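You operate a simulated robot arm through the tools that you are given. There is no shell and no other tool. Be economical: measure what you need, move in short steps, check, and stop when the job is done.

You are at the controls of a simulated robot arm. One attempt, no reset.

JOB
Put three of the log cards from the top of the long table on the sample bench top. Then put one of the solenoid coils from the long overhead rack on the lower bay shelf. The order counts. Set down upright: solenoid coil.
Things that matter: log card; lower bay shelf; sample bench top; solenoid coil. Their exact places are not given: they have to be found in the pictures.

It is judged by the outcome, as a careful person would: the job done as asked, and still so three seconds after it is handed in. It fails if anything else is knocked over, pushed out of place, dropped, spilled or broken.

ROBOT AND FRAMES
A 6-joint arm with a fingered hand on a trunk, on a base that drives. Base frame: it is fixed to the floor where the robot stands at the start and does not move with it; the origin is under the middle of the robot, x ahead of it, y to its left, z up. Readings come in m, degrees, newtons and seconds.
With the tool pointing down near the work surface it reaches from about 0.34 to 0.76 m from the robot's upright axis, wherever it stands. Its first joint turns from -166.0 to 166.0 degrees. Places, roughly: lower bay shelf [-1.6, -1.4, 0.5]; sample bench top [2.3, -0.6, 0.9]. Payload 4 kg.
Tool frame: the origin (TCP) lies between the finger pads and is the grasp point; the fingertips stand 0.026 m ahead of it; z points along the fingers, y is the line along which they close. The gripper opens to 0.148 m. The gripper's body begins 0.073 m behind the TCP. The gripper is a hand of 3 fingers: y runs from the thumb to the fingers, the wrist lies at [0, 0, -0.239] in the tool frame.
Orientation is that of the tool frame in the base frame, as a unit quaternion [x, y, z, w]. With the fingers straight down and closing along the base's y, the tool's x points along the base's -x, its y along +y and its z along -z.

CONTROLS
- The arm moves only by the tool nudge_tool. Its argument "plan" is a list of rows, each an object of numbers (a shift or turn left out is 0): "rx", "ry", "rz": the turn, a rotation vector about the base's x, y, z in units of 60 degrees (1.0 is 60 degrees); "x", "y", "z": the shift along the base's x, y, z in units of 250 mm (1.0 is 250 mm). In form: [{"rx": .., "ry": .., "rz": .., "x": .., "y": .., "z": ..}, ...]. A call has 1 to 20 rows; each row is the pose to reach, as a shift and turn from the pose commanded when the call began. A call with a number of a shift or a turn outside -1 to 1 is refused whole. A row lasts 0.2 s, in which the tool goes at most 0.05 m and 8.6 degrees; a call with a longer step from one row to the next is refused whole. A pose out of reach is approached as far as the arm can. The call stops where the force on the tool passes 40 N (or 10 N more than at its start, if that is more) or the arm is blocked; 0.2 s more then pass. In this call time passes only in rows, and 0.2 s behind the last. It gives the time, the measured TCP pose, the force on the tool (base axes), the opening and the grip force at its end, in the units of the frame above (readings bear some noise), with the torque about the TCP (base axes, N m) and any sound that the robot's microphone picked up.
- Cameras (640 x 400 px; columns grow to the right, rows downward): "scene" is now at [0.0342, 0.1447, 1.5873]; the picture's right is [-0.19, -0.98, 0.00], its down [-0.28, 0.05, -0.96] and it looks along [0.94, -0.18, -0.29] (base axes); focal length 214 px, centre (320, 200). "wrist" rides on the gripper at [0.068, -0.039, -0.09] in the tool frame; the picture's right is [0.50, 0.87, 0.00], its down [-0.66, 0.38, -0.65] and it looks along [-0.57, 0.33, 0.76] (tool axes); focal length 222 px, centre (320, 200).
- camera(camera): a new picture of that camera. It takes no simulated time.
- raise_lower(by): slides the trunk up (or, below 0, down) by that many m; the arm and the scene camera ride with it, the base frame stays. It gives what a move gives, with no picture.
- roll_base(legs): drives the robot by 1 to 6 legs, each [ahead, left, turn to the left] in m, m and degrees, along the robot's own axes; the way and the turn of a leg run together, so that a leg with both is an arc; at most 1.5 m and 180 degrees a leg. The arm and the cameras ride along, it lands a little off, and it stops where it bumps. It gives what a move gives.
- finger_targets(finger1, finger2, thumb_bend): sets how far each is bent, from 0 (flat) to 100 (curled in); at 30 the hand is open as for a grip, at 70 the pads meet at the TCP. One left out holds its place. A second passes; each finger stops where it meets its share of the squeeze, and holds until it gets a number again. It is the only way to open and close the hand. It gives what a move gives, with no picture; readings hold the bend of each and the force on the fingers (four entries, about 0 where the hand has none), thumb and palm.
- turn_head(pan, tilt): turns the head with the scene camera to pan (to the left, within 155 degrees either way) and tilt (down, from -29 to 69), counted from straight ahead of the robot. It gives what a move gives.
- point_at(camera, pixels): there is no depth. For up to 12 entries [column, row, z] of the newest picture of that camera ("zoom" is the newest enlarged one), the place [x, y] in the base frame at which the ray of that pixel passes the height z, good to about 0.003 m. It takes no simulated time.
- close_up(camera, box): a new picture of the part [left, top, right, bottom] of that camera's present view, enlarged. It takes no simulated time.
- job_done(): hands the job in; it is judged then, once.

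Go step by step. Measure first, check grasps and placings, and put right what went wrong. The budget is 110 turns and 98 pictures, counting those below and the enlarged ones. Unless the task says otherwise, let go and move clear before handing in, and close with one line.

The tools are called after "Request:" as a command line: name --argument value ..., lists and objects as JSON in quotes. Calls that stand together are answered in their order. nudge_tool: Moves the arm, as the interface text tells. Its arguments: {"type":"object","properties":{"plan":{"type":"array","items":{"type":"object","properties":{"rx":{"type":"number"},"ry":{"type":"number"},"rz":{"type":"number"},"x":{"type":"number"},"y":{"type":"number"},"z":{"type":"number"}}}}},"required":["plan"]} The other tools are called the same way: raise_lower (by) slides the trunk up or down; finger_targets (finger1, finger2, thumb_bend) moves the fingers one by one; roll_base (legs) drives the base; turn_head (pan, tilt) turns the head that bears the scene camera; camera (camera) takes a picture; point_at (camera, pixels) gives the place at which the rays of pixels pass given heights; close_up (camera, box) takes an enlarged picture of a part of a camera's view; job_done () hands the job in.

At the start:

```text
t: 0.0
position: [0.4326, 0.2296, 1.0003]
tool_rot: [0.0, 1.0, 0.001, 0.0]
ft_force: [0.2, 0.7, 0.8]
ft_torque: [-0.01, -0.03, 0.0]
finger_gap: 0.1481
finger_force: 0.1
shape: jaw
bend: [30.0, 30.0, 30.0]
finger forces: [0.0, 0.1, 0.0, 0.0, 0.0, 0.0]
trunk travel left (down, up): [-0.5, 0.09]
robot x, y, heading: [0.0025, -0.0004, 0.1]
head pan, tilt: [-10.7, 16.8]
```

scene: 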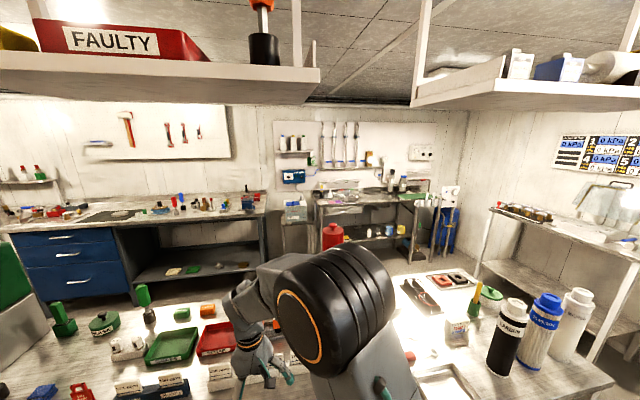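
wrist: 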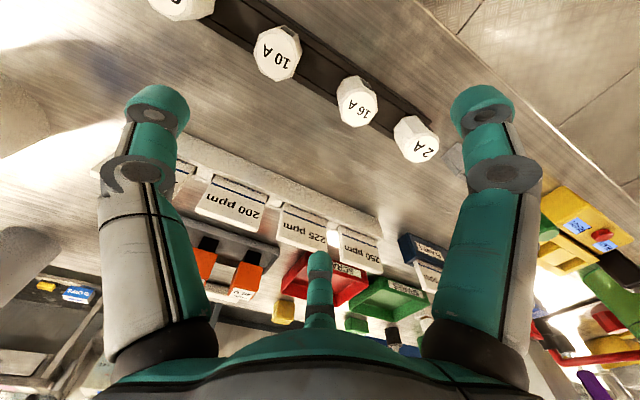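

The first pictures show a table with many items, overhead racks, and benches ahead. I need to look around to find the log cards, coils, sample bench and bay.

Request:
turn_head --pan 0 --tilt 45

Request:
camera --camera "scene"

Request:
turn_head --pan 60 --tilt 25

Request:
camera --camera "scene"

Request:
turn_head --pan -70 --tilt 20

Request:
camera --camera "scene"

Request:
turn_head --pan -140 --tilt 20

Request:
camera --camera "scene"

Request:
turn_head --pan 140 --tilt 20

Request:
camera --camera "scene"

```text
t: 0.9
position: [0.4337, 0.2298, 0.9999]
tool_rot: [0.0, 1.0, 0.0, 0.0]
ft_force: [-0.1, 0.6, -0.4]
ft_torque: [0.01, 0.02, 0.01]
finger_gap: 0.1477
finger_force: 0.1
shape: jaw
bend: [30.0, 30.0, 30.0]
finger forces: [0.0, 0.0, 0.1, 0.0, 0.0, 0.1]
trunk travel left (down, up): [-0.5, 0.09]
robot x, y, heading: [0.0005, 0.0008, -0.1]
head pan, tilt: [0.0, 45.0]
```

```text
95 pictures are left
```

scene: 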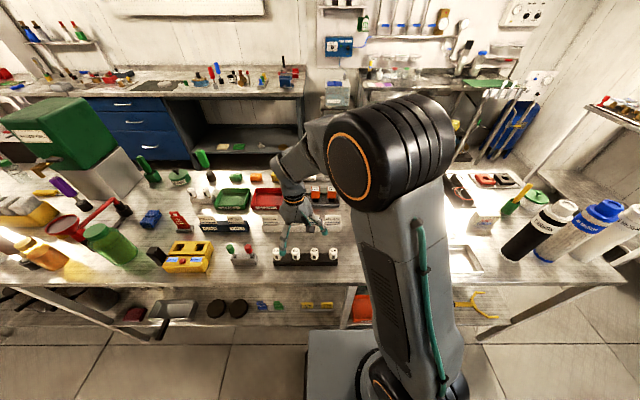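

```text
t: 2.2
position: [0.4348, 0.2291, 0.9997]
tool_rot: [0.0, 1.0, 0.0, 0.0]
ft_force: [-0.6, 0.5, 0.3]
ft_torque: [0.0, 0.01, -0.03]
finger_gap: 0.1477
finger_force: 0.1
shape: jaw
bend: [30.0, 30.0, 30.0]
finger forces: [0.1, 0.0, 0.1, 0.1, 0.0, 0.0]
trunk travel left (down, up): [-0.5, 0.09]
robot x, y, heading: [-0.0026, -0.0047, 0.1]
head pan, tilt: [60.0, 25.0]
```

```text
94 pictures are left
```

scene: 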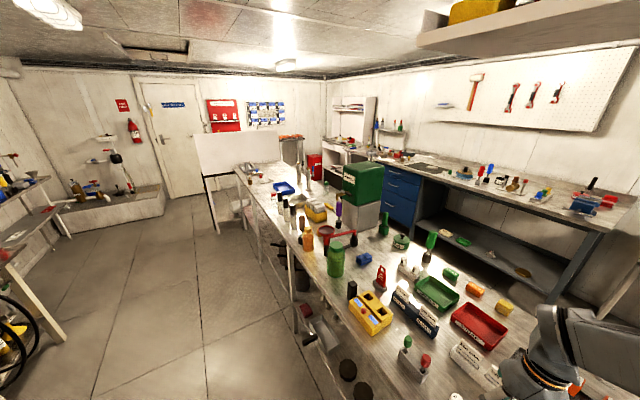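

```text
t: 4.3
position: [0.433, 0.2302, 0.9982]
tool_rot: [0.0, 1.0, -0.001, 0.0]
ft_force: [-0.8, 0.6, 0.4]
ft_torque: [-0.01, -0.01, -0.02]
finger_gap: 0.148
finger_force: 0.1
shape: jaw
bend: [30.0, 30.0, 30.0]
finger forces: [0.0, 0.1, 0.0, 0.0, 0.0, 0.0]
trunk travel left (down, up): [-0.5, 0.09]
robot x, y, heading: [-0.0014, 0.0012, 0.1]
head pan, tilt: [-70.0, 20.0]
```

```text
93 pictures are left
```

scene: 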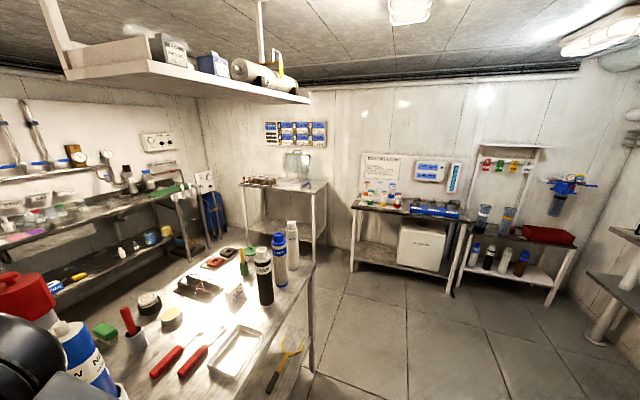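

```text
t: 5.8
position: [0.4334, 0.2293, 1.0001]
tool_rot: [0.0, 1.0, 0.0, 0.0]
ft_force: [-0.8, 1.7, 0.5]
ft_torque: [-0.02, 0.03, 0.0]
finger_gap: 0.1479
finger_force: 0.0
shape: jaw
bend: [30.0, 30.0, 30.0]
finger forces: [0.0, 0.0, 0.0, 0.0, 0.0, 0.0]
trunk travel left (down, up): [-0.5, 0.09]
robot x, y, heading: [0.0015, 0.0036, 0.1]
head pan, tilt: [-140.0, 20.0]
```

```text
92 pictures are left
```

scene: 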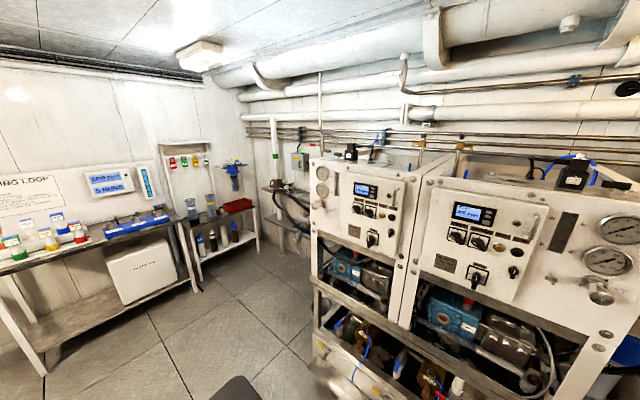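

```text
t: 9.6
position: [0.4343, 0.231, 1.0006]
tool_rot: [0.0, 1.0, 0.001, 0.001]
ft_force: [0.1, 0.4, -0.5]
ft_torque: [0.04, -0.01, 0.02]
finger_gap: 0.1481
finger_force: 0.1
shape: jaw
bend: [30.0, 30.0, 30.0]
finger forces: [0.1, 0.1, 0.0, 0.0, 0.0, 0.0]
trunk travel left (down, up): [-0.5, 0.09]
robot x, y, heading: [-0.0025, -0.0003, 0.0]
head pan, tilt: [140.0, 20.0]
```

```text
91 pictures are left
```

scene: 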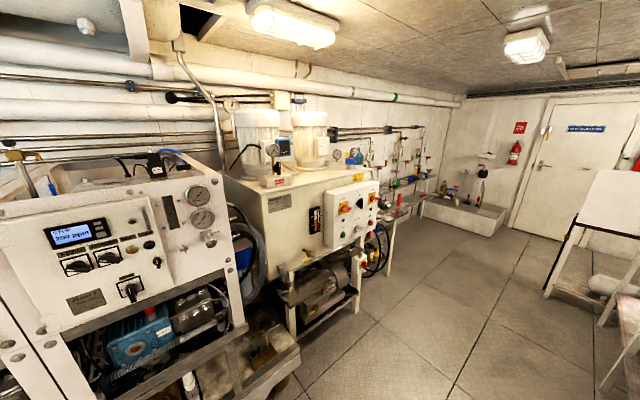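

Request:
turn_head --pan 20 --tilt -20

Request:
camera --camera "scene"

Request:
turn_head --pan -40 --tilt -20

Request:
camera --camera "scene"

Request:
turn_head --pan 0 --tilt 45

Request:
close_up --camera "scene" --box '[120, 140, 360, 290]'

Request:
turn_head --pan -140 --tilt 35

Request:
close_up --camera "scene" --box '[200, 80, 520, 280]'

Request:
turn_head --pan -14 --tilt 20

Request:
close_up --camera "scene" --box '[220, 100, 480, 262]'

```text
t: 11.6
position: [0.434, 0.2299, 1.0002]
tool_rot: [0.0, 1.0, -0.001, 0.0]
ft_force: [0.5, 0.1, -0.1]
ft_torque: [-0.01, 0.02, 0.03]
finger_gap: 0.1479
finger_force: 0.2
shape: jaw
bend: [30.0, 30.0, 30.0]
finger forces: [0.1, 0.0, 0.0, 0.0, 0.0, 0.0]
trunk travel left (down, up): [-0.5, 0.09]
robot x, y, heading: [0.0006, 0.0016, 0.1]
head pan, tilt: [20.0, -20.0]
```

```text
90 pictures are left
```

scene: 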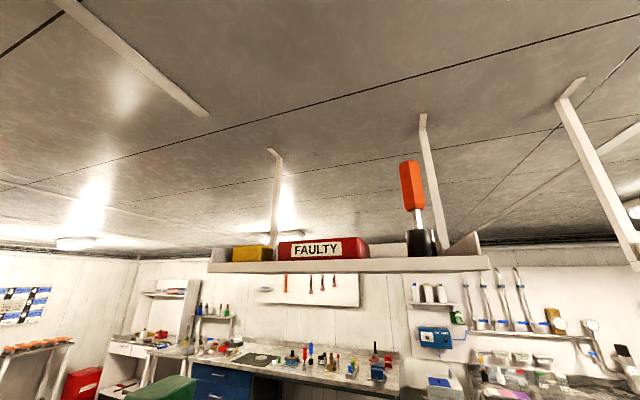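

```text
t: 12.9
position: [0.4338, 0.2304, 0.9986]
tool_rot: [0.0, 1.0, 0.001, 0.0]
ft_force: [0.3, 0.2, 0.0]
ft_torque: [0.0, 0.03, 0.02]
finger_gap: 0.1478
finger_force: 0.1
shape: jaw
bend: [30.0, 30.0, 30.0]
finger forces: [0.0, 0.0, 0.1, 0.0, 0.1, 0.0]
trunk travel left (down, up): [-0.5, 0.09]
robot x, y, heading: [0.0028, 0.0006, -0.1]
head pan, tilt: [-40.0, -20.0]
```

```text
89 pictures are left
```

scene: 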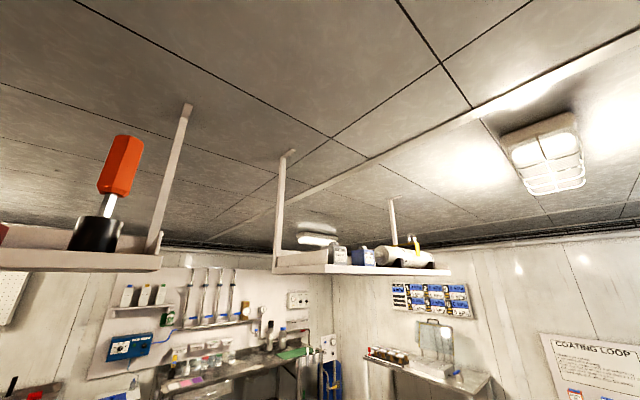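

```text
t: 14.3
position: [0.4341, 0.2288, 1.0005]
tool_rot: [0.0, 1.0, 0.0, 0.0]
ft_force: [0.5, 0.3, -0.2]
ft_torque: [0.0, 0.02, 0.0]
finger_gap: 0.1482
finger_force: 0.0
shape: jaw
bend: [30.0, 30.0, 30.0]
finger forces: [0.1, 0.0, 0.0, 0.0, 0.0, 0.1]
trunk travel left (down, up): [-0.5, 0.09]
robot x, y, heading: [-0.0012, -0.001, -0.1]
head pan, tilt: [0.0, 45.0]
```

```text
2.67 times, centred on (240, 215) of scene
```

zoom: 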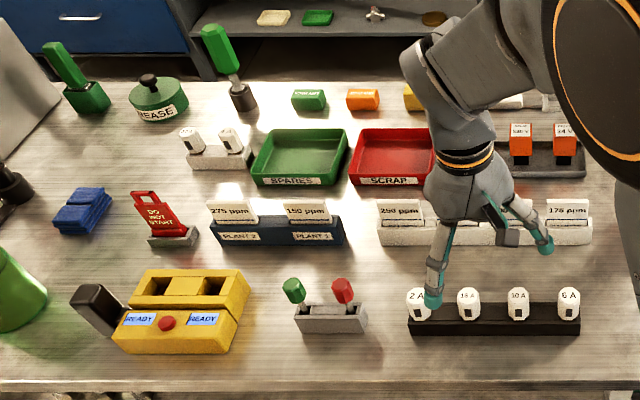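

```text
t: 16.5
position: [0.4338, 0.23, 0.9988]
tool_rot: [-0.001, 1.0, 0.0, 0.001]
ft_force: [-0.1, 0.0, -0.4]
ft_torque: [0.0, 0.01, -0.03]
finger_gap: 0.1479
finger_force: 0.1
shape: jaw
bend: [30.0, 30.0, 30.0]
finger forces: [0.1, 0.0, 0.0, 0.0, 0.1, 0.0]
trunk travel left (down, up): [-0.5, 0.09]
robot x, y, heading: [0.0023, 0.0028, 0.1]
head pan, tilt: [-140.0, 35.0]
```

```text
2.00 times, centred on (360, 180) of scene
```

zoom: 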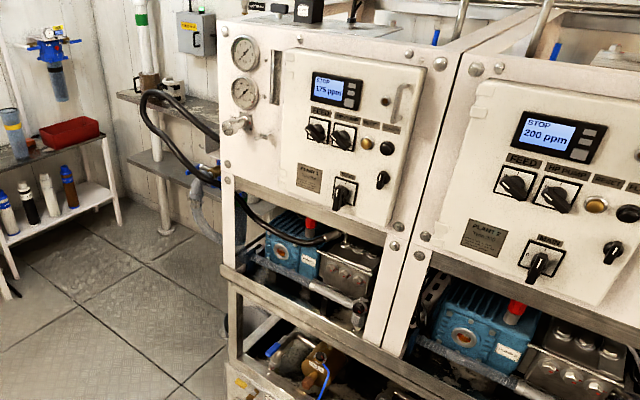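

```text
t: 18.6
position: [0.4332, 0.2303, 0.999]
tool_rot: [0.0, 1.0, 0.001, 0.0]
ft_force: [0.1, 0.6, -0.3]
ft_torque: [-0.01, 0.01, -0.04]
finger_gap: 0.148
finger_force: 0.1
shape: jaw
bend: [30.0, 30.0, 30.0]
finger forces: [0.0, 0.0, 0.0, 0.0, 0.0, 0.1]
trunk travel left (down, up): [-0.5, 0.09]
robot x, y, heading: [0.0011, -0.0002, -0.1]
head pan, tilt: [-14.0, 20.0]
```

```text
2.46 times, centred on (350, 181) of scene
```

zoom: 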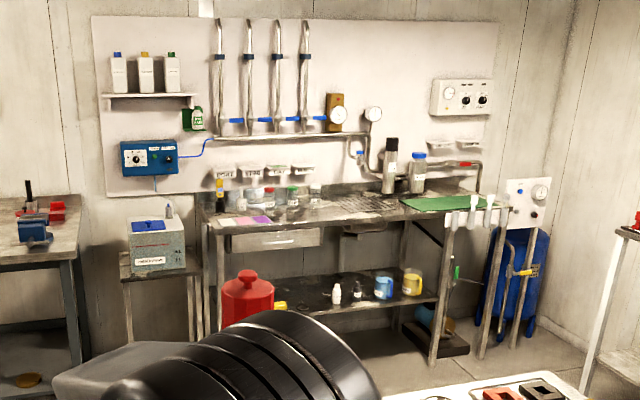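

Request:
turn_head --pan -140 --tilt 35

Request:
camera --camera "scene"

Request:
point_at --camera "scene" --pixels '[[320, 170, 0.5], [340, 220, 0.5], [370, 220, 0.5], [400, 255, 0.5], [280, 155, 0.5], [320, 240, 0.3], [350, 245, 0.5], [320, 220, 0.5]]'

Request:
turn_head --pan 60 --tilt 25

Request:
close_up --camera "scene" --box '[200, 120, 440, 270]'

Request:
turn_head --pan -55 --tilt 30

Request:
close_up --camera "scene" --box '[40, 80, 360, 280]'

```text
t: 20.6
position: [0.4346, 0.2303, 0.9995]
tool_rot: [0.001, 1.0, -0.001, 0.0]
ft_force: [1.0, 1.4, 0.4]
ft_torque: [0.0, 0.0, 0.0]
finger_gap: 0.148
finger_force: 0.1
shape: jaw
bend: [30.0, 30.0, 30.0]
finger forces: [0.0, 0.0, 0.0, 0.0, 0.0, 0.0]
trunk travel left (down, up): [-0.5, 0.09]
robot x, y, heading: [0.0027, -0.0, 0.1]
head pan, tilt: [-140.0, 35.0]
```

```text
85 pictures are left
```

scene: 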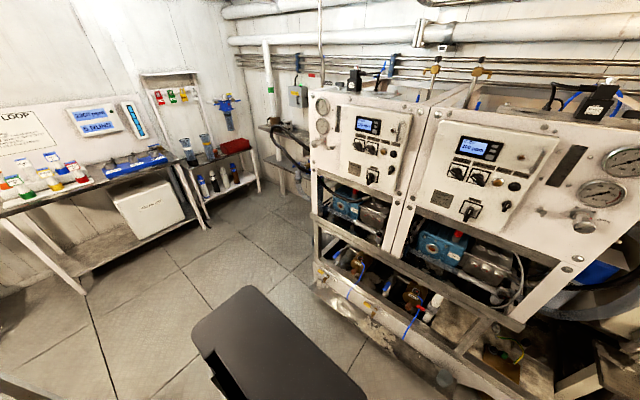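

```text
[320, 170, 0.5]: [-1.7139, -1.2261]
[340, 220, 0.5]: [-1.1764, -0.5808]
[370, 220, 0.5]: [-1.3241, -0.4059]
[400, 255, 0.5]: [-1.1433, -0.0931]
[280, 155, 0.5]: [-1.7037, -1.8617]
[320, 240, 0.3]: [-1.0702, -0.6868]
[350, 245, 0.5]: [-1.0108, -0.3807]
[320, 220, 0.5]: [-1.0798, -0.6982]
```

```text
t: 23.6
position: [0.4338, 0.2302, 0.9999]
tool_rot: [0.0, 1.0, 0.0, 0.001]
ft_force: [0.4, -0.5, -0.8]
ft_torque: [-0.01, 0.0, -0.03]
finger_gap: 0.1478
finger_force: 0.1
shape: jaw
bend: [30.0, 30.0, 30.0]
finger forces: [0.0, 0.1, 0.0, 0.0, 0.0, 0.0]
trunk travel left (down, up): [-0.5, 0.09]
robot x, y, heading: [0.0005, -0.0027, -0.1]
head pan, tilt: [60.0, 25.0]
```

```text
2.67 times, centred on (320, 195) of scene
```

zoom: 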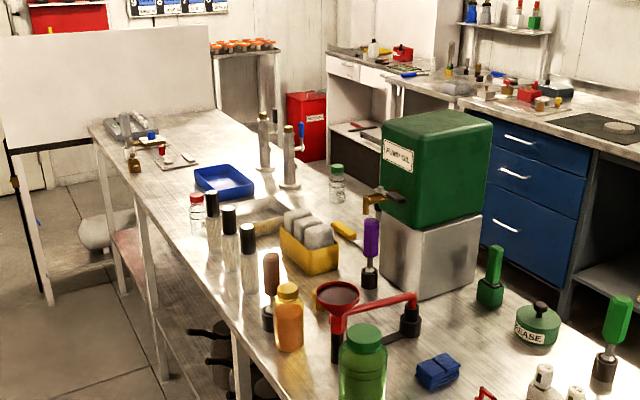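

```text
t: 25.5
position: [0.434, 0.2297, 0.9993]
tool_rot: [0.0, 1.0, -0.001, 0.0]
ft_force: [-0.8, -0.1, -0.8]
ft_torque: [-0.01, -0.02, 0.01]
finger_gap: 0.1477
finger_force: 0.1
shape: jaw
bend: [30.0, 30.0, 30.0]
finger forces: [0.0, 0.0, 0.0, 0.2, 0.0, 0.0]
trunk travel left (down, up): [-0.5, 0.09]
robot x, y, heading: [0.0008, 0.0013, 0.0]
head pan, tilt: [-55.0, 30.0]
```

```text
2.00 times, centred on (200, 180) of scene
```

zoom: 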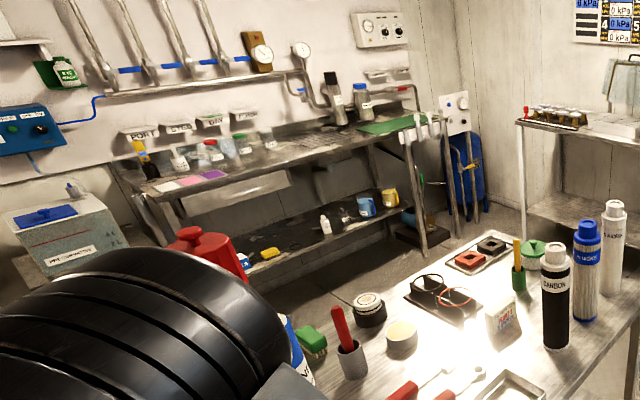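

Request:
turn_head --pan 60 --tilt 25

Request:
close_up --camera "scene" --box '[230, 155, 350, 230]'

Request:
turn_head --pan 0 --tilt 45

Request:
close_up --camera "scene" --box '[190, 190, 350, 290]'

Request:
turn_head --pan -14 --tilt 15

Request:
close_up --camera "scene" --box '[290, 140, 418, 220]'

Request:
turn_head --pan 20 --tilt -20

Request:
close_up --camera "scene" --box '[190, 120, 510, 320]'

Request:
turn_head --pan -130 --tilt 25

Request:
close_up --camera "scene" --box '[280, 130, 440, 230]'

```text
t: 27.4
position: [0.4336, 0.229, 1.0003]
tool_rot: [-0.001, 1.0, -0.001, 0.0]
ft_force: [0.1, -0.3, 0.3]
ft_torque: [0.02, 0.02, 0.01]
finger_gap: 0.1478
finger_force: 0.1
shape: jaw
bend: [30.0, 30.0, 30.0]
finger forces: [0.1, 0.0, 0.1, 0.2, 0.0, 0.1]
trunk travel left (down, up): [-0.5, 0.09]
robot x, y, heading: [-0.004, 0.004, -0.2]
head pan, tilt: [60.0, 25.0]
```

```text
5.33 times, centred on (290, 192) of scene
```

zoom: 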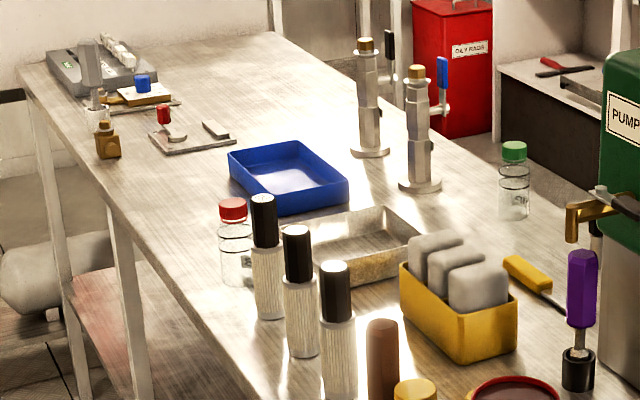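

```text
t: 28.8
position: [0.4335, 0.2313, 0.9997]
tool_rot: [0.0, 1.0, 0.0, 0.0]
ft_force: [0.7, -0.1, 0.3]
ft_torque: [0.01, 0.01, 0.0]
finger_gap: 0.1479
finger_force: 0.0
shape: jaw
bend: [30.0, 30.0, 30.0]
finger forces: [0.0, 0.0, 0.0, 0.0, 0.1, 0.0]
trunk travel left (down, up): [-0.5, 0.09]
robot x, y, heading: [0.0055, -0.0016, 0.0]
head pan, tilt: [0.0, 45.0]
```

```text
4.00 times, centred on (270, 240) of scene
```

zoom: 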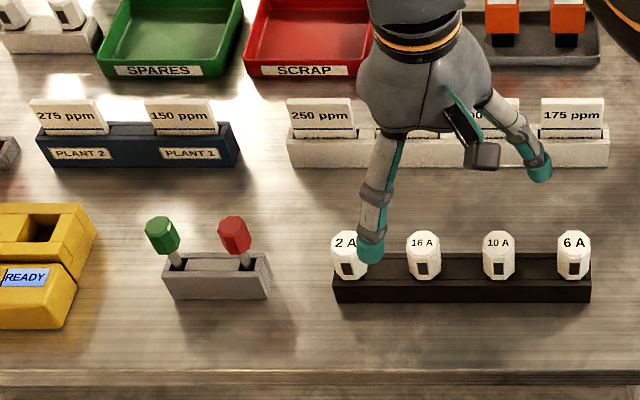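

```text
t: 29.7
position: [0.4324, 0.2305, 0.9997]
tool_rot: [0.0, 1.0, 0.0, -0.001]
ft_force: [0.5, -0.1, 0.0]
ft_torque: [-0.01, 0.02, 0.01]
finger_gap: 0.1479
finger_force: 0.0
shape: jaw
bend: [30.0, 30.0, 30.0]
finger forces: [0.1, 0.0, 0.0, 0.1, 0.0, 0.0]
trunk travel left (down, up): [-0.5, 0.09]
robot x, y, heading: [0.0015, 0.0005, -0.1]
head pan, tilt: [-14.0, 15.0]
```

```text
5.00 times, centred on (354, 180) of scene
```

zoom: 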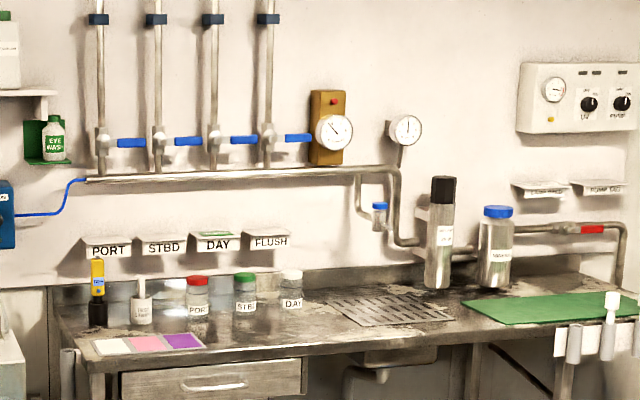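

```text
t: 30.7
position: [0.4334, 0.2308, 0.9995]
tool_rot: [0.0, 1.0, 0.0, 0.0]
ft_force: [-0.3, 0.7, 0.0]
ft_torque: [0.0, 0.0, -0.02]
finger_gap: 0.1478
finger_force: 0.0
shape: jaw
bend: [30.0, 30.0, 30.0]
finger forces: [0.0, 0.0, 0.1, 0.0, 0.0, 0.0]
trunk travel left (down, up): [-0.5, 0.09]
robot x, y, heading: [-0.0038, -0.0025, 0.3]
head pan, tilt: [20.0, -20.0]
```

```text
2.00 times, centred on (350, 220) of scene
```

zoom: 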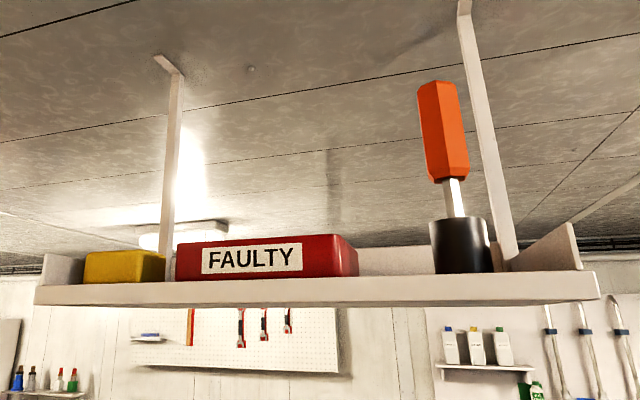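

```text
t: 33.1
position: [0.4343, 0.2301, 1.0001]
tool_rot: [0.0, 1.0, 0.0, 0.0]
ft_force: [0.7, 0.6, 0.1]
ft_torque: [-0.04, -0.02, 0.0]
finger_gap: 0.148
finger_force: 0.0
shape: jaw
bend: [30.0, 30.0, 30.0]
finger forces: [0.0, 0.0, 0.1, 0.0, 0.1, 0.0]
trunk travel left (down, up): [-0.5, 0.09]
robot x, y, heading: [-0.0006, -0.0001, -0.2]
head pan, tilt: [-130.0, 25.0]
```

```text
4.00 times, centred on (360, 180) of scene
```

zoom: 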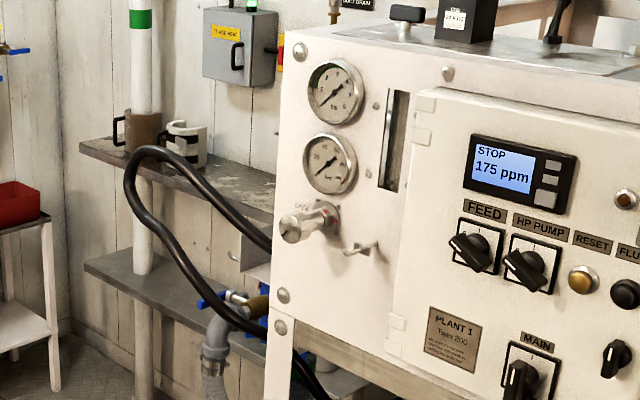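

Request:
turn_head --pan 0 --tilt 45

Request:
close_up --camera "scene" --box '[190, 190, 350, 290]'

Request:
point_at --camera "zoom" --pixels '[[290, 166, 0.864], [610, 166, 0.864], [290, 99, 0.93], [352, 99, 0.93], [543, 98, 0.93], [604, 98, 0.93], [322, 128, 0.91], [30, 100, 0.93], [100, 100, 0.93], [320, 370, 0.864], [47, 166, 0.864], [250, 78, 0.864]]'

Request:
turn_head --pan -60 --tilt 35

Request:
camera --camera "scene"

Request:
point_at --camera "scene" --pixels '[[320, 200, 0.864], [280, 180, 0.864], [320, 240, 0.864]]'

```text
t: 35.2
position: [0.434, 0.23, 0.9999]
tool_rot: [0.0, 1.0, 0.0, 0.0]
ft_force: [0.4, -0.1, -0.3]
ft_torque: [0.01, 0.03, -0.03]
finger_gap: 0.1481
finger_force: 0.0
shape: jaw
bend: [30.0, 30.0, 30.0]
finger forces: [0.0, 0.1, 0.0, 0.0, 0.1, 0.0]
trunk travel left (down, up): [-0.5, 0.09]
robot x, y, heading: [-0.0014, -0.0031, -0.1]
head pan, tilt: [0.0, 45.0]
```

```text
4.00 times, centred on (270, 240) of scene
```

zoom: 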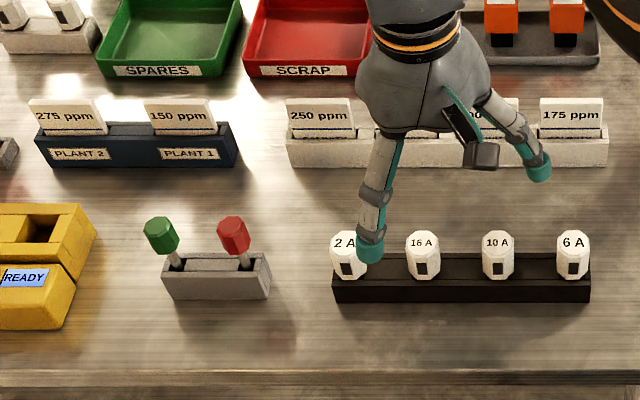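

```text
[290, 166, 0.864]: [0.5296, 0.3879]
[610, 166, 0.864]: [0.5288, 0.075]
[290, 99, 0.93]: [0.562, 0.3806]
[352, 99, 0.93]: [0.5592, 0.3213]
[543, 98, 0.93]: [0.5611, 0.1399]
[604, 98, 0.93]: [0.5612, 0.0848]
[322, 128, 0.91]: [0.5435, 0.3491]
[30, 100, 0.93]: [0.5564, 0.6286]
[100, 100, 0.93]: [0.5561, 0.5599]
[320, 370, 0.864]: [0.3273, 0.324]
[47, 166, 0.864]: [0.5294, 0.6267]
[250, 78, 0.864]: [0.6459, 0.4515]
```

```text
t: 36.5
position: [0.4336, 0.2298, 1.0007]
tool_rot: [0.0, 1.0, 0.0, 0.0]
ft_force: [-0.6, 0.5, -1.0]
ft_torque: [0.0, 0.04, 0.02]
finger_gap: 0.1477
finger_force: 0.1
shape: jaw
bend: [30.0, 30.0, 30.0]
finger forces: [0.0, 0.0, 0.1, 0.0, 0.0, 0.0]
trunk travel left (down, up): [-0.5, 0.09]
robot x, y, heading: [0.0007, -0.0005, -0.2]
head pan, tilt: [-60.0, 35.0]
```

```text
76 pictures are left
```

scene: 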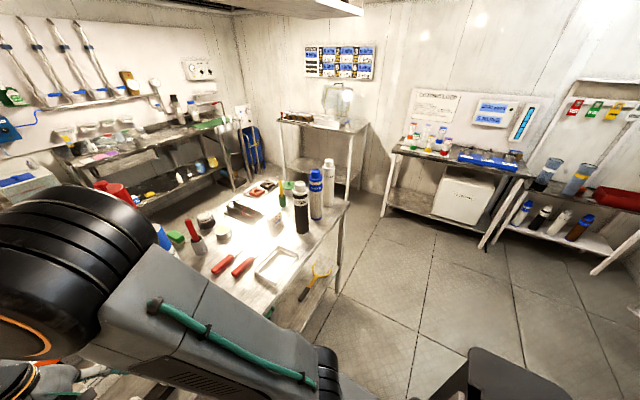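

```text
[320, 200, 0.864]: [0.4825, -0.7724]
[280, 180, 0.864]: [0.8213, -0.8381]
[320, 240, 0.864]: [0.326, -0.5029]
```

Request:
close_up --camera "wrist" --box '[150, 100, 470, 300]'

Request:
turn_head --pan -14 --tilt 25

Request:
camera --camera "scene"

```text
2.00 times, centred on (310, 200) of wrist
```

zoom: 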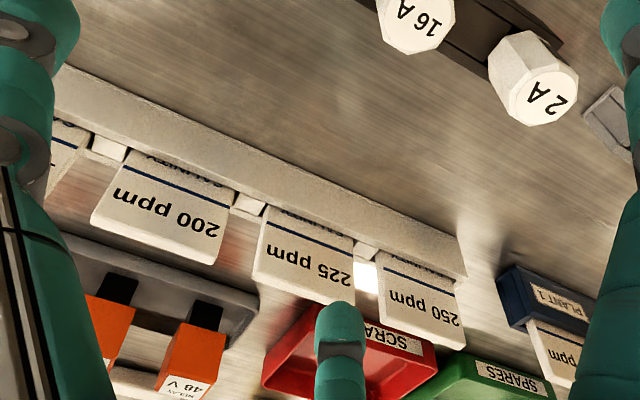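

```text
t: 37.6
position: [0.4338, 0.2301, 0.9996]
tool_rot: [0.0, 1.0, 0.0, 0.0]
ft_force: [0.4, 0.0, -0.4]
ft_torque: [0.0, 0.01, 0.0]
finger_gap: 0.1479
finger_force: 0.0
shape: jaw
bend: [30.0, 30.0, 30.0]
finger forces: [0.0, 0.1, 0.0, 0.0, 0.1, 0.0]
trunk travel left (down, up): [-0.5, 0.09]
robot x, y, heading: [0.0035, 0.0014, -0.1]
head pan, tilt: [-14.0, 25.0]
```

```text
74 pictures are left
```

scene: 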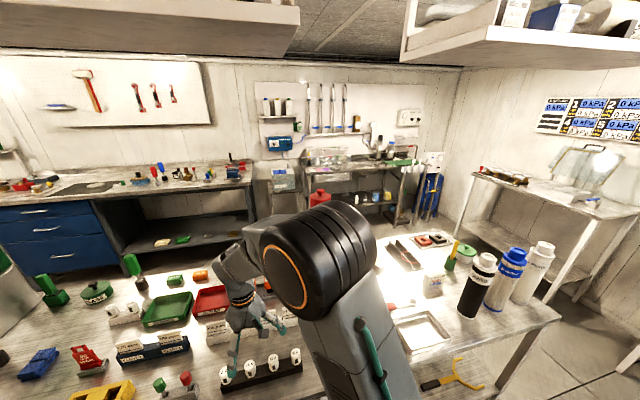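

Request:
point_at --camera "zoom" --pixels '[[302, 288, 0.91], [302, 288, 0.92], [302, 288, 0.93], [302, 288, 0.94], [302, 288, 0.95]]'

Request:
point_at --camera "scene" --pixels '[[306, 176, 0.9], [425, 165, 0.9], [400, 226, 0], [395, 222, 0], [487, 178, 0.9], [470, 178, 0.9], [575, 310, 0], [548, 325, 0.864], [455, 232, 0.864], [570, 210, 0.9], [285, 250, 0]]'

```text
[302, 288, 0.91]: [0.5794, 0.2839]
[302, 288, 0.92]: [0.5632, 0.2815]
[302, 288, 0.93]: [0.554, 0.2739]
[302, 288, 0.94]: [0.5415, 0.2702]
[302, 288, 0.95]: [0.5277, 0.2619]
```

```text
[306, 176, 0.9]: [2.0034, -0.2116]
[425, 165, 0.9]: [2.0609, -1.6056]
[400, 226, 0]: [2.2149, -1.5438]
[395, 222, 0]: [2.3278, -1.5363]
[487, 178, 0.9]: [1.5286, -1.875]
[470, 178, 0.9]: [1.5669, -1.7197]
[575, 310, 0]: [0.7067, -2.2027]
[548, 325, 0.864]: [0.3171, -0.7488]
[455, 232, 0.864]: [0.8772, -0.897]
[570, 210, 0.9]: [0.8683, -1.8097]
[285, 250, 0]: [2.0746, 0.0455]
```

Request:
nudge_tool --plan '[{"rz": -0.14, "z": 0.1}, {"rz": -0.28, "z": 0.2}, {"rz": -0.42, "z": 0.2, "x": 0.1}, {"rz": -0.56, "z": 0.2, "x": 0.2, "y": 0.1}, {"rz": -0.7, "z": 0.2, "x": 0.3, "y": 0.2}, {"rz": -0.84, "z": 0.2, "x": 0.4, "y": 0.35}, {"rz": -0.98, "z": 0.2, "x": 0.5, "y": 0.48}]'

Request:
nudge_tool --plan '[{"rz": -0.13}, {"rz": -0.26}, {"rz": -0.39}, {"rz": -0.52}]'

Request:
camera --camera "wrist"

Request:
turn_head --pan 0 --tilt 45

Request:
close_up --camera "scene" --box '[190, 140, 350, 240]'

```text
t: 39.2
position: [0.5578, 0.3498, 1.0488]
tool_rot: [0.492, 0.871, -0.001, -0.001]
ft_force: [0.2, 0.0, 0.8]
ft_torque: [-0.02, 0.02, 0.01]
finger_gap: 0.1477
finger_force: 0.0
shape: jaw
bend: [30.0, 30.0, 30.0]
finger forces: [0.1, 0.0, 0.1, 0.1, 0.0, 0.1]
trunk travel left (down, up): [-0.5, 0.09]
robot x, y, heading: [-0.0035, -0.0029, 0.1]
head pan, tilt: [-14.0, 25.0]
```

```text
t: 40.2
position: [0.5586, 0.3496, 1.0493]
tool_rot: [0.708, 0.706, -0.001, -0.001]
ft_force: [-1.0, 0.0, 0.2]
ft_torque: [0.02, -0.04, 0.02]
finger_gap: 0.1479
finger_force: 0.0
shape: jaw
bend: [30.0, 30.0, 30.0]
finger forces: [0.0, 0.0, 0.0, 0.1, 0.0, 0.0]
trunk travel left (down, up): [-0.5, 0.09]
robot x, y, heading: [-0.0002, -0.0004, 0.1]
head pan, tilt: [-14.0, 25.0]
```

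```text
73 pictures are left
```

wrist: 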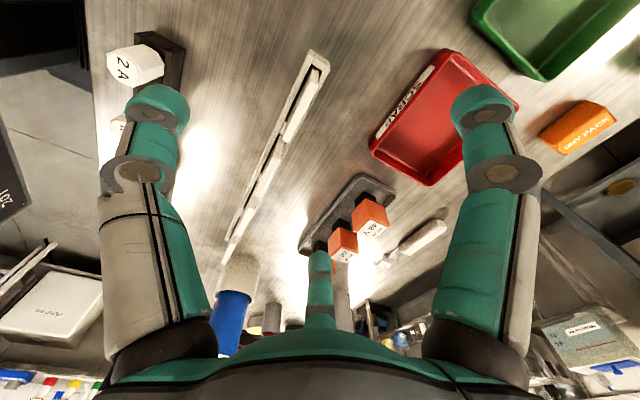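

```text
t: 41.0
position: [0.5577, 0.3499, 1.0503]
tool_rot: [0.707, 0.707, 0.0, 0.0]
ft_force: [-0.3, 0.5, 0.0]
ft_torque: [-0.01, -0.02, -0.03]
finger_gap: 0.1479
finger_force: 0.0
shape: jaw
bend: [30.0, 30.0, 30.0]
finger forces: [0.1, 0.0, 0.0, 0.1, 0.0, 0.1]
trunk travel left (down, up): [-0.5, 0.09]
robot x, y, heading: [0.0018, -0.0025, -0.1]
head pan, tilt: [0.0, 45.0]
```

```text
4.00 times, centred on (270, 190) of scene
```

zoom: 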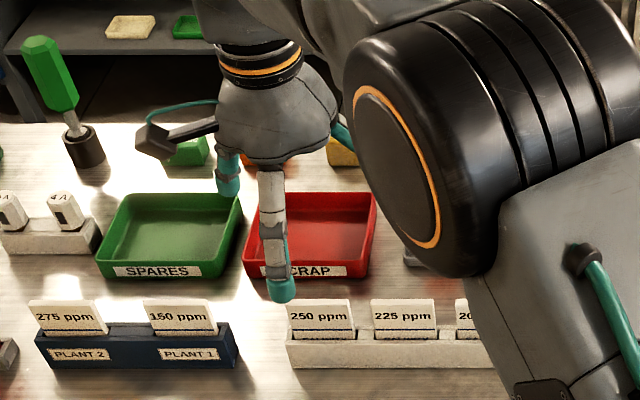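

Request:
close_up --camera "wrist" --box '[200, 30, 360, 130]'

```text
4.00 times, centred on (280, 80) of wrist
```

zoom: 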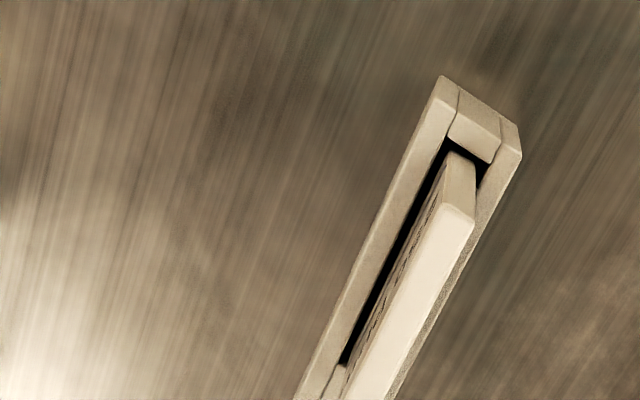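

Request:
point_at --camera "zoom" --pixels '[[441, 203, 0.91], [441, 203, 0.92], [441, 203, 0.93], [441, 203, 0.94], [475, 220, 0.92], [475, 220, 0.93], [440, 75, 0.864], [440, 75, 0.89], [440, 75, 0.9], [520, 155, 0.89], [520, 155, 0.9]]'

Request:
close_up --camera "scene" --box '[250, 205, 314, 245]'

Request:
point_at --camera "zoom" --pixels '[[90, 95, 0.91], [90, 95, 0.92], [90, 95, 0.93], [90, 95, 0.94]]'

```text
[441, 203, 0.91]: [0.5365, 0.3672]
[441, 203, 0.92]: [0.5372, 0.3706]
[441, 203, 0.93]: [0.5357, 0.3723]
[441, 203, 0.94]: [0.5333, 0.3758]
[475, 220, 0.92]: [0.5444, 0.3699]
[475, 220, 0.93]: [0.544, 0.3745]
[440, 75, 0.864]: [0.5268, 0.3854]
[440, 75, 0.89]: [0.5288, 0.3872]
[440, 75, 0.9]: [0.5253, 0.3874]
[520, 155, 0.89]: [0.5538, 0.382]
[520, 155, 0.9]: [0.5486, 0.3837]
```

```text
10.00 times, centred on (282, 225) of scene
```

zoom: 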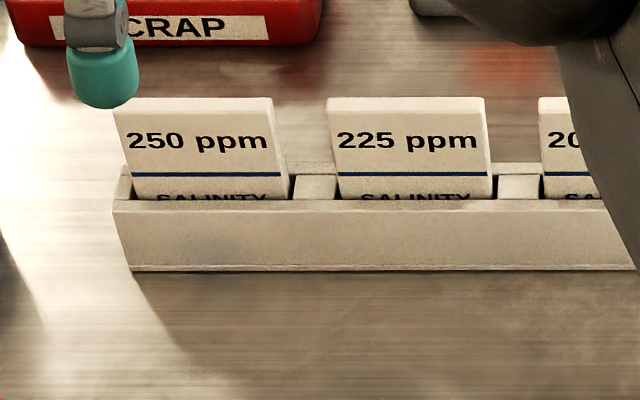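

```text
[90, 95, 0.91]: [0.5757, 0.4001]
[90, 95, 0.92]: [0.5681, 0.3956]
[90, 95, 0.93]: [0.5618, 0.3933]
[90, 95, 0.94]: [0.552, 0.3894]
```

Request:
finger_targets --finger1 50 --finger2 50 --thumb_bend 50

Request:
nudge_tool --plan '[{"x": -0.076, "z": -0.1}, {"x": -0.076, "z": -0.25}, {"x": -0.076, "z": -0.35}, {"x": -0.076, "z": -0.435}]'

Request:
close_up --camera "scene" --box '[220, 160, 348, 240]'

Request:
camera --camera "wrist"

```text
t: 42.0
position: [0.5573, 0.3494, 1.0493]
tool_rot: [0.707, 0.707, 0.0, 0.001]
ft_force: [0.8, 0.2, 0.6]
ft_torque: [0.02, 0.01, -0.01]
finger_gap: 0.0625
finger_force: 0.0
shape: fingers
bend: [50.0, 50.0, 50.0]
finger forces: [0.0, 0.1, 0.1, 0.1, 0.0, 0.1]
trunk travel left (down, up): [-0.5, 0.09]
robot x, y, heading: [0.0013, 0.0032, 0.0]
head pan, tilt: [0.0, 45.0]
```

```text
t: 43.0
position: [0.537, 0.35, 0.94]
tool_rot: [0.706, 0.708, 0.0, 0.0]
ft_force: [-0.1, 0.0, -0.4]
ft_torque: [0.0, -0.02, 0.02]
finger_gap: 0.0624
finger_force: 0.1
shape: fingers
bend: [50.0, 50.0, 50.0]
finger forces: [0.0, 0.0, 0.0, 0.1, 0.1, 0.1]
trunk travel left (down, up): [-0.5, 0.09]
robot x, y, heading: [0.0023, 0.0041, 0.2]
head pan, tilt: [0.0, 45.0]
```

```text
5.00 times, centred on (284, 200) of scene
```

zoom: 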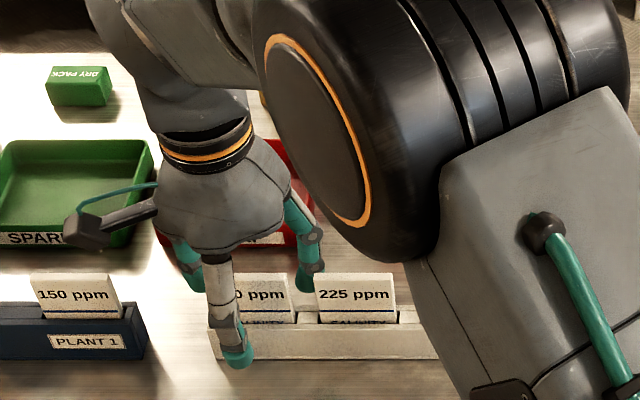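

```text
68 pictures are left
```

wrist: 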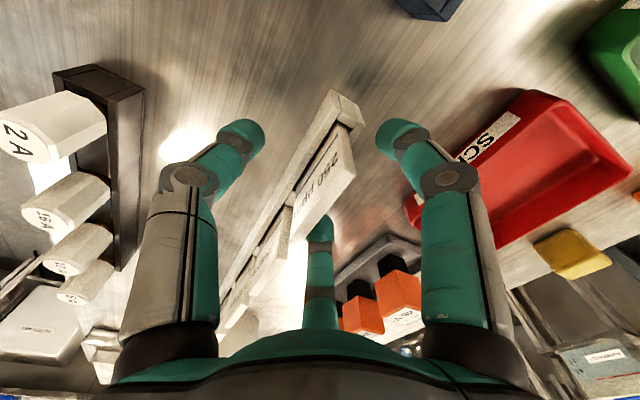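

Request:
finger_targets --finger1 60 --finger2 60 --thumb_bend 60

Request:
camera --camera "wrist"

```text
t: 44.0
position: [0.5378, 0.3499, 0.9405]
tool_rot: [0.707, 0.708, 0.0, 0.001]
ft_force: [-0.1, 0.9, 0.4]
ft_torque: [0.0, 0.01, 0.0]
finger_gap: 0.0303
finger_force: 0.1
shape: fingers
bend: [60.0, 60.0, 60.0]
finger forces: [0.1, 0.1, 0.0, 0.0, 0.0, 0.0]
trunk travel left (down, up): [-0.5, 0.09]
robot x, y, heading: [0.0003, 0.0014, -0.1]
head pan, tilt: [0.0, 45.0]
```

```text
67 pictures are left
```

wrist: 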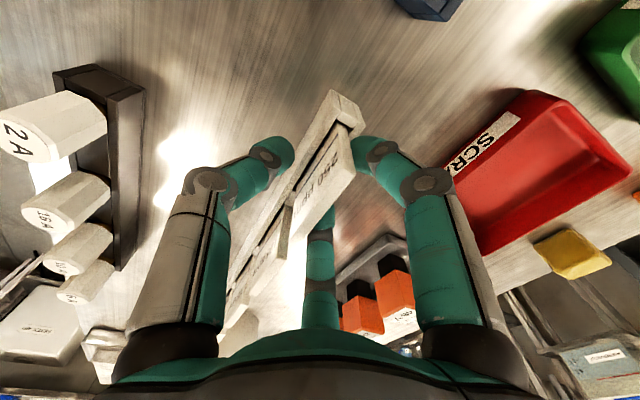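

Request:
point_at --camera "wrist" --pixels '[[362, 150, 0.92], [322, 215, 0.92], [283, 150, 0.92], [333, 130, 0.955], [293, 225, 0.955]]'

```text
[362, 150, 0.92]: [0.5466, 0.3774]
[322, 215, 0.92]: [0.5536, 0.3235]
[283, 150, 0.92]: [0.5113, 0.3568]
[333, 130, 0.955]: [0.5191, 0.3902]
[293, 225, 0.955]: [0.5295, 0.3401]
```

Request:
finger_targets --finger1 72 --finger2 72 --thumb_bend 72

Request:
camera --camera "wrist"

```text
t: 45.0
position: [0.539, 0.3491, 0.9404]
tool_rot: [0.707, 0.707, 0.0, 0.0]
ft_force: [0.1, 0.6, 0.1]
ft_torque: [0.0, 0.01, 0.01]
finger_gap: 0.0063
finger_force: 6.6
shape: fingers
bend: [68.0, 68.0, 68.0]
finger forces: [3.2, 3.2, 0.0, 0.1, 6.4, 0.0]
trunk travel left (down, up): [-0.5, 0.09]
robot x, y, heading: [-0.0004, -0.0014, 0.2]
head pan, tilt: [0.0, 45.0]
```

```text
66 pictures are left
```

wrist: 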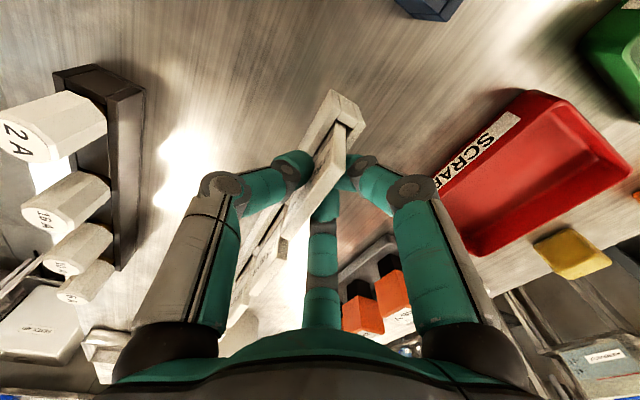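

Request:
nudge_tool --plan '[{"z": 0.1}, {"z": 0.2}, {"z": 0.4}, {"z": 0.6}, {"z": 0.7}]'

Request:
camera --camera "wrist"

```text
t: 46.2
position: [0.5386, 0.3508, 1.1161]
tool_rot: [0.707, 0.707, 0.0, 0.001]
ft_force: [-0.7, 0.0, -1.3]
ft_torque: [0.01, -0.01, 0.02]
finger_gap: 0.0065
finger_force: 6.8
shape: fingers
bend: [68.0, 68.0, 68.0]
finger forces: [3.3, 3.2, 0.0, 0.0, 6.4, 0.0]
trunk travel left (down, up): [-0.5, 0.09]
robot x, y, heading: [-0.0004, 0.0021, 0.0]
head pan, tilt: [0.0, 45.0]
```

```text
65 pictures are left
```

wrist: 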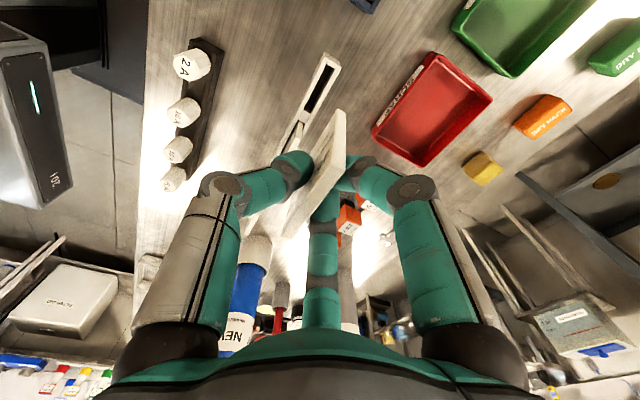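

Request:
roll_base --legs '[[-0.5, 0, 0]]'

Request:
nudge_tool --plan '[{"y": -0.18, "z": 0.05}, {"y": -0.36, "z": 0.1}, {"y": -0.54, "z": 0.15}, {"y": -0.72, "z": 0.2}, {"y": -0.9, "z": 0.25}, {"y": -1.0, "z": 0.3, "x": -0.1}, {"y": -1.0, "z": 0.3, "x": -0.25}]'

Request:
nudge_tool --plan '[{"y": -0.18}, {"y": -0.36}, {"y": -0.4}]'

Request:
turn_head --pan -40 --tilt 30

Request:
camera --camera "scene"

```text
t: 49.2
position: [0.0447, 0.3504, 1.1158]
tool_rot: [0.709, 0.705, 0.0, 0.0]
ft_force: [-0.7, -0.1, -0.2]
ft_torque: [-0.02, -0.02, -0.01]
finger_gap: 0.0064
finger_force: 6.6
shape: fingers
bend: [68.0, 68.0, 68.0]
finger forces: [3.2, 3.3, 0.1, 0.0, 6.4, 0.1]
trunk travel left (down, up): [-0.5, 0.09]
robot x, y, heading: [-0.4938, 0.0042, -0.3]
head pan, tilt: [0.0, 45.0]
```

```text
t: 50.8
position: [-0.0163, 0.0997, 1.1899]
tool_rot: [0.708, 0.706, -0.001, 0.0]
ft_force: [-0.4, -1.2, 0.7]
ft_torque: [-0.02, -0.02, 0.0]
finger_gap: 0.0062
finger_force: 6.1
shape: fingers
bend: [68.0, 68.0, 68.0]
finger forces: [3.1, 3.1, 0.0, 0.0, 6.2, 0.0]
trunk travel left (down, up): [-0.5, 0.09]
robot x, y, heading: [-0.4964, 0.0029, -0.2]
head pan, tilt: [0.0, 45.0]
```

```text
t: 51.6
position: [-0.0162, -0.0003, 1.1891]
tool_rot: [0.708, 0.706, -0.001, 0.0]
ft_force: [-0.1, 0.1, 0.1]
ft_torque: [-0.02, -0.01, 0.0]
finger_gap: 0.0062
finger_force: 6.6
shape: fingers
bend: [68.0, 68.0, 68.0]
finger forces: [3.0, 3.1, 0.0, 0.0, 6.1, 0.0]
trunk travel left (down, up): [-0.5, 0.09]
robot x, y, heading: [-0.4954, 0.003, -0.1]
head pan, tilt: [0.0, 45.0]
```

```text
t: 52.6
position: [-0.0172, 0.0014, 1.1895]
tool_rot: [0.709, 0.706, 0.001, 0.0]
ft_force: [1.0, -0.4, -0.7]
ft_torque: [-0.03, 0.01, -0.03]
finger_gap: 0.0062
finger_force: 6.7
shape: fingers
bend: [68.0, 68.0, 68.0]
finger forces: [3.2, 3.0, 0.1, 0.0, 6.0, 0.1]
trunk travel left (down, up): [-0.5, 0.09]
robot x, y, heading: [-0.4963, 0.0018, -0.1]
head pan, tilt: [-40.0, 30.0]
```

```text
64 pictures are left
```

scene: 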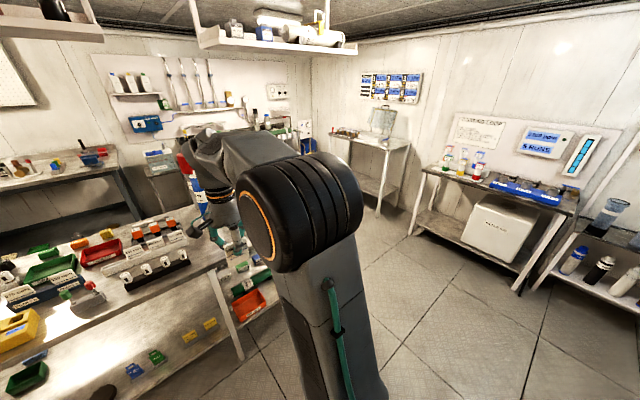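

Request:
roll_base --legs '[[0, -1.3, 0]]'

Request:
turn_head --pan 20 --tilt 25

Request:
camera --camera "scene"

Request:
turn_head --pan -30 --tilt 35

Request:
camera --camera "scene"

```text
t: 59.2
position: [-0.004, -1.3041, 1.1901]
tool_rot: [0.699, 0.715, 0.0, 0.0]
ft_force: [0.8, -1.1, -0.3]
ft_torque: [0.02, -0.01, 0.02]
finger_gap: 0.0063
finger_force: 5.0
shape: fingers
bend: [68.0, 68.0, 68.0]
finger forces: [3.1, 3.0, 0.1, 0.0, 6.2, 0.0]
trunk travel left (down, up): [-0.5, 0.09]
robot x, y, heading: [-0.486, -1.3168, 1.3]
head pan, tilt: [-40.0, 30.0]
```

```text
t: 60.5
position: [-0.0044, -1.3038, 1.19]
tool_rot: [0.699, 0.715, 0.0, 0.0]
ft_force: [-0.1, -0.4, 0.5]
ft_torque: [0.01, -0.03, 0.02]
finger_gap: 0.0061
finger_force: 6.1
shape: fingers
bend: [68.0, 68.0, 68.0]
finger forces: [3.1, 2.9, 0.0, 0.0, 6.2, 0.1]
trunk travel left (down, up): [-0.5, 0.09]
robot x, y, heading: [-0.485, -1.3144, 1.4]
head pan, tilt: [20.0, 25.0]
```

```text
63 pictures are left
```

scene: 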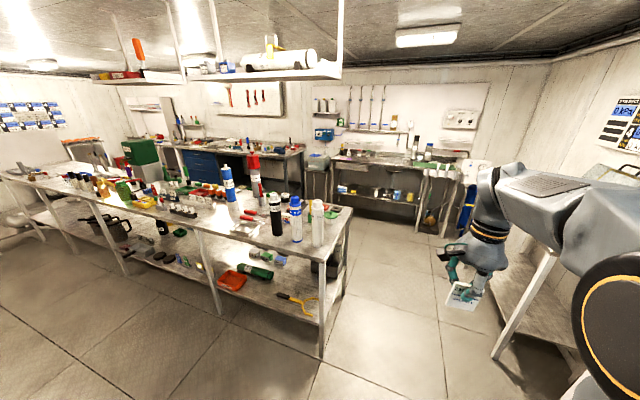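

```text
t: 61.7
position: [-0.0046, -1.3048, 1.1895]
tool_rot: [0.699, 0.715, -0.001, 0.0]
ft_force: [-0.5, -0.3, -1.0]
ft_torque: [0.01, -0.02, 0.0]
finger_gap: 0.006
finger_force: 6.6
shape: fingers
bend: [68.0, 68.0, 68.0]
finger forces: [3.1, 2.9, 0.0, 0.0, 6.1, 0.1]
trunk travel left (down, up): [-0.5, 0.09]
robot x, y, heading: [-0.483, -1.3136, 1.3]
head pan, tilt: [-30.0, 35.0]
```

```text
62 pictures are left
```

scene: 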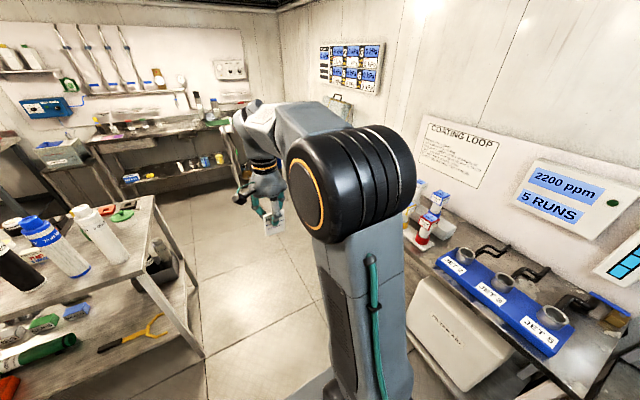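

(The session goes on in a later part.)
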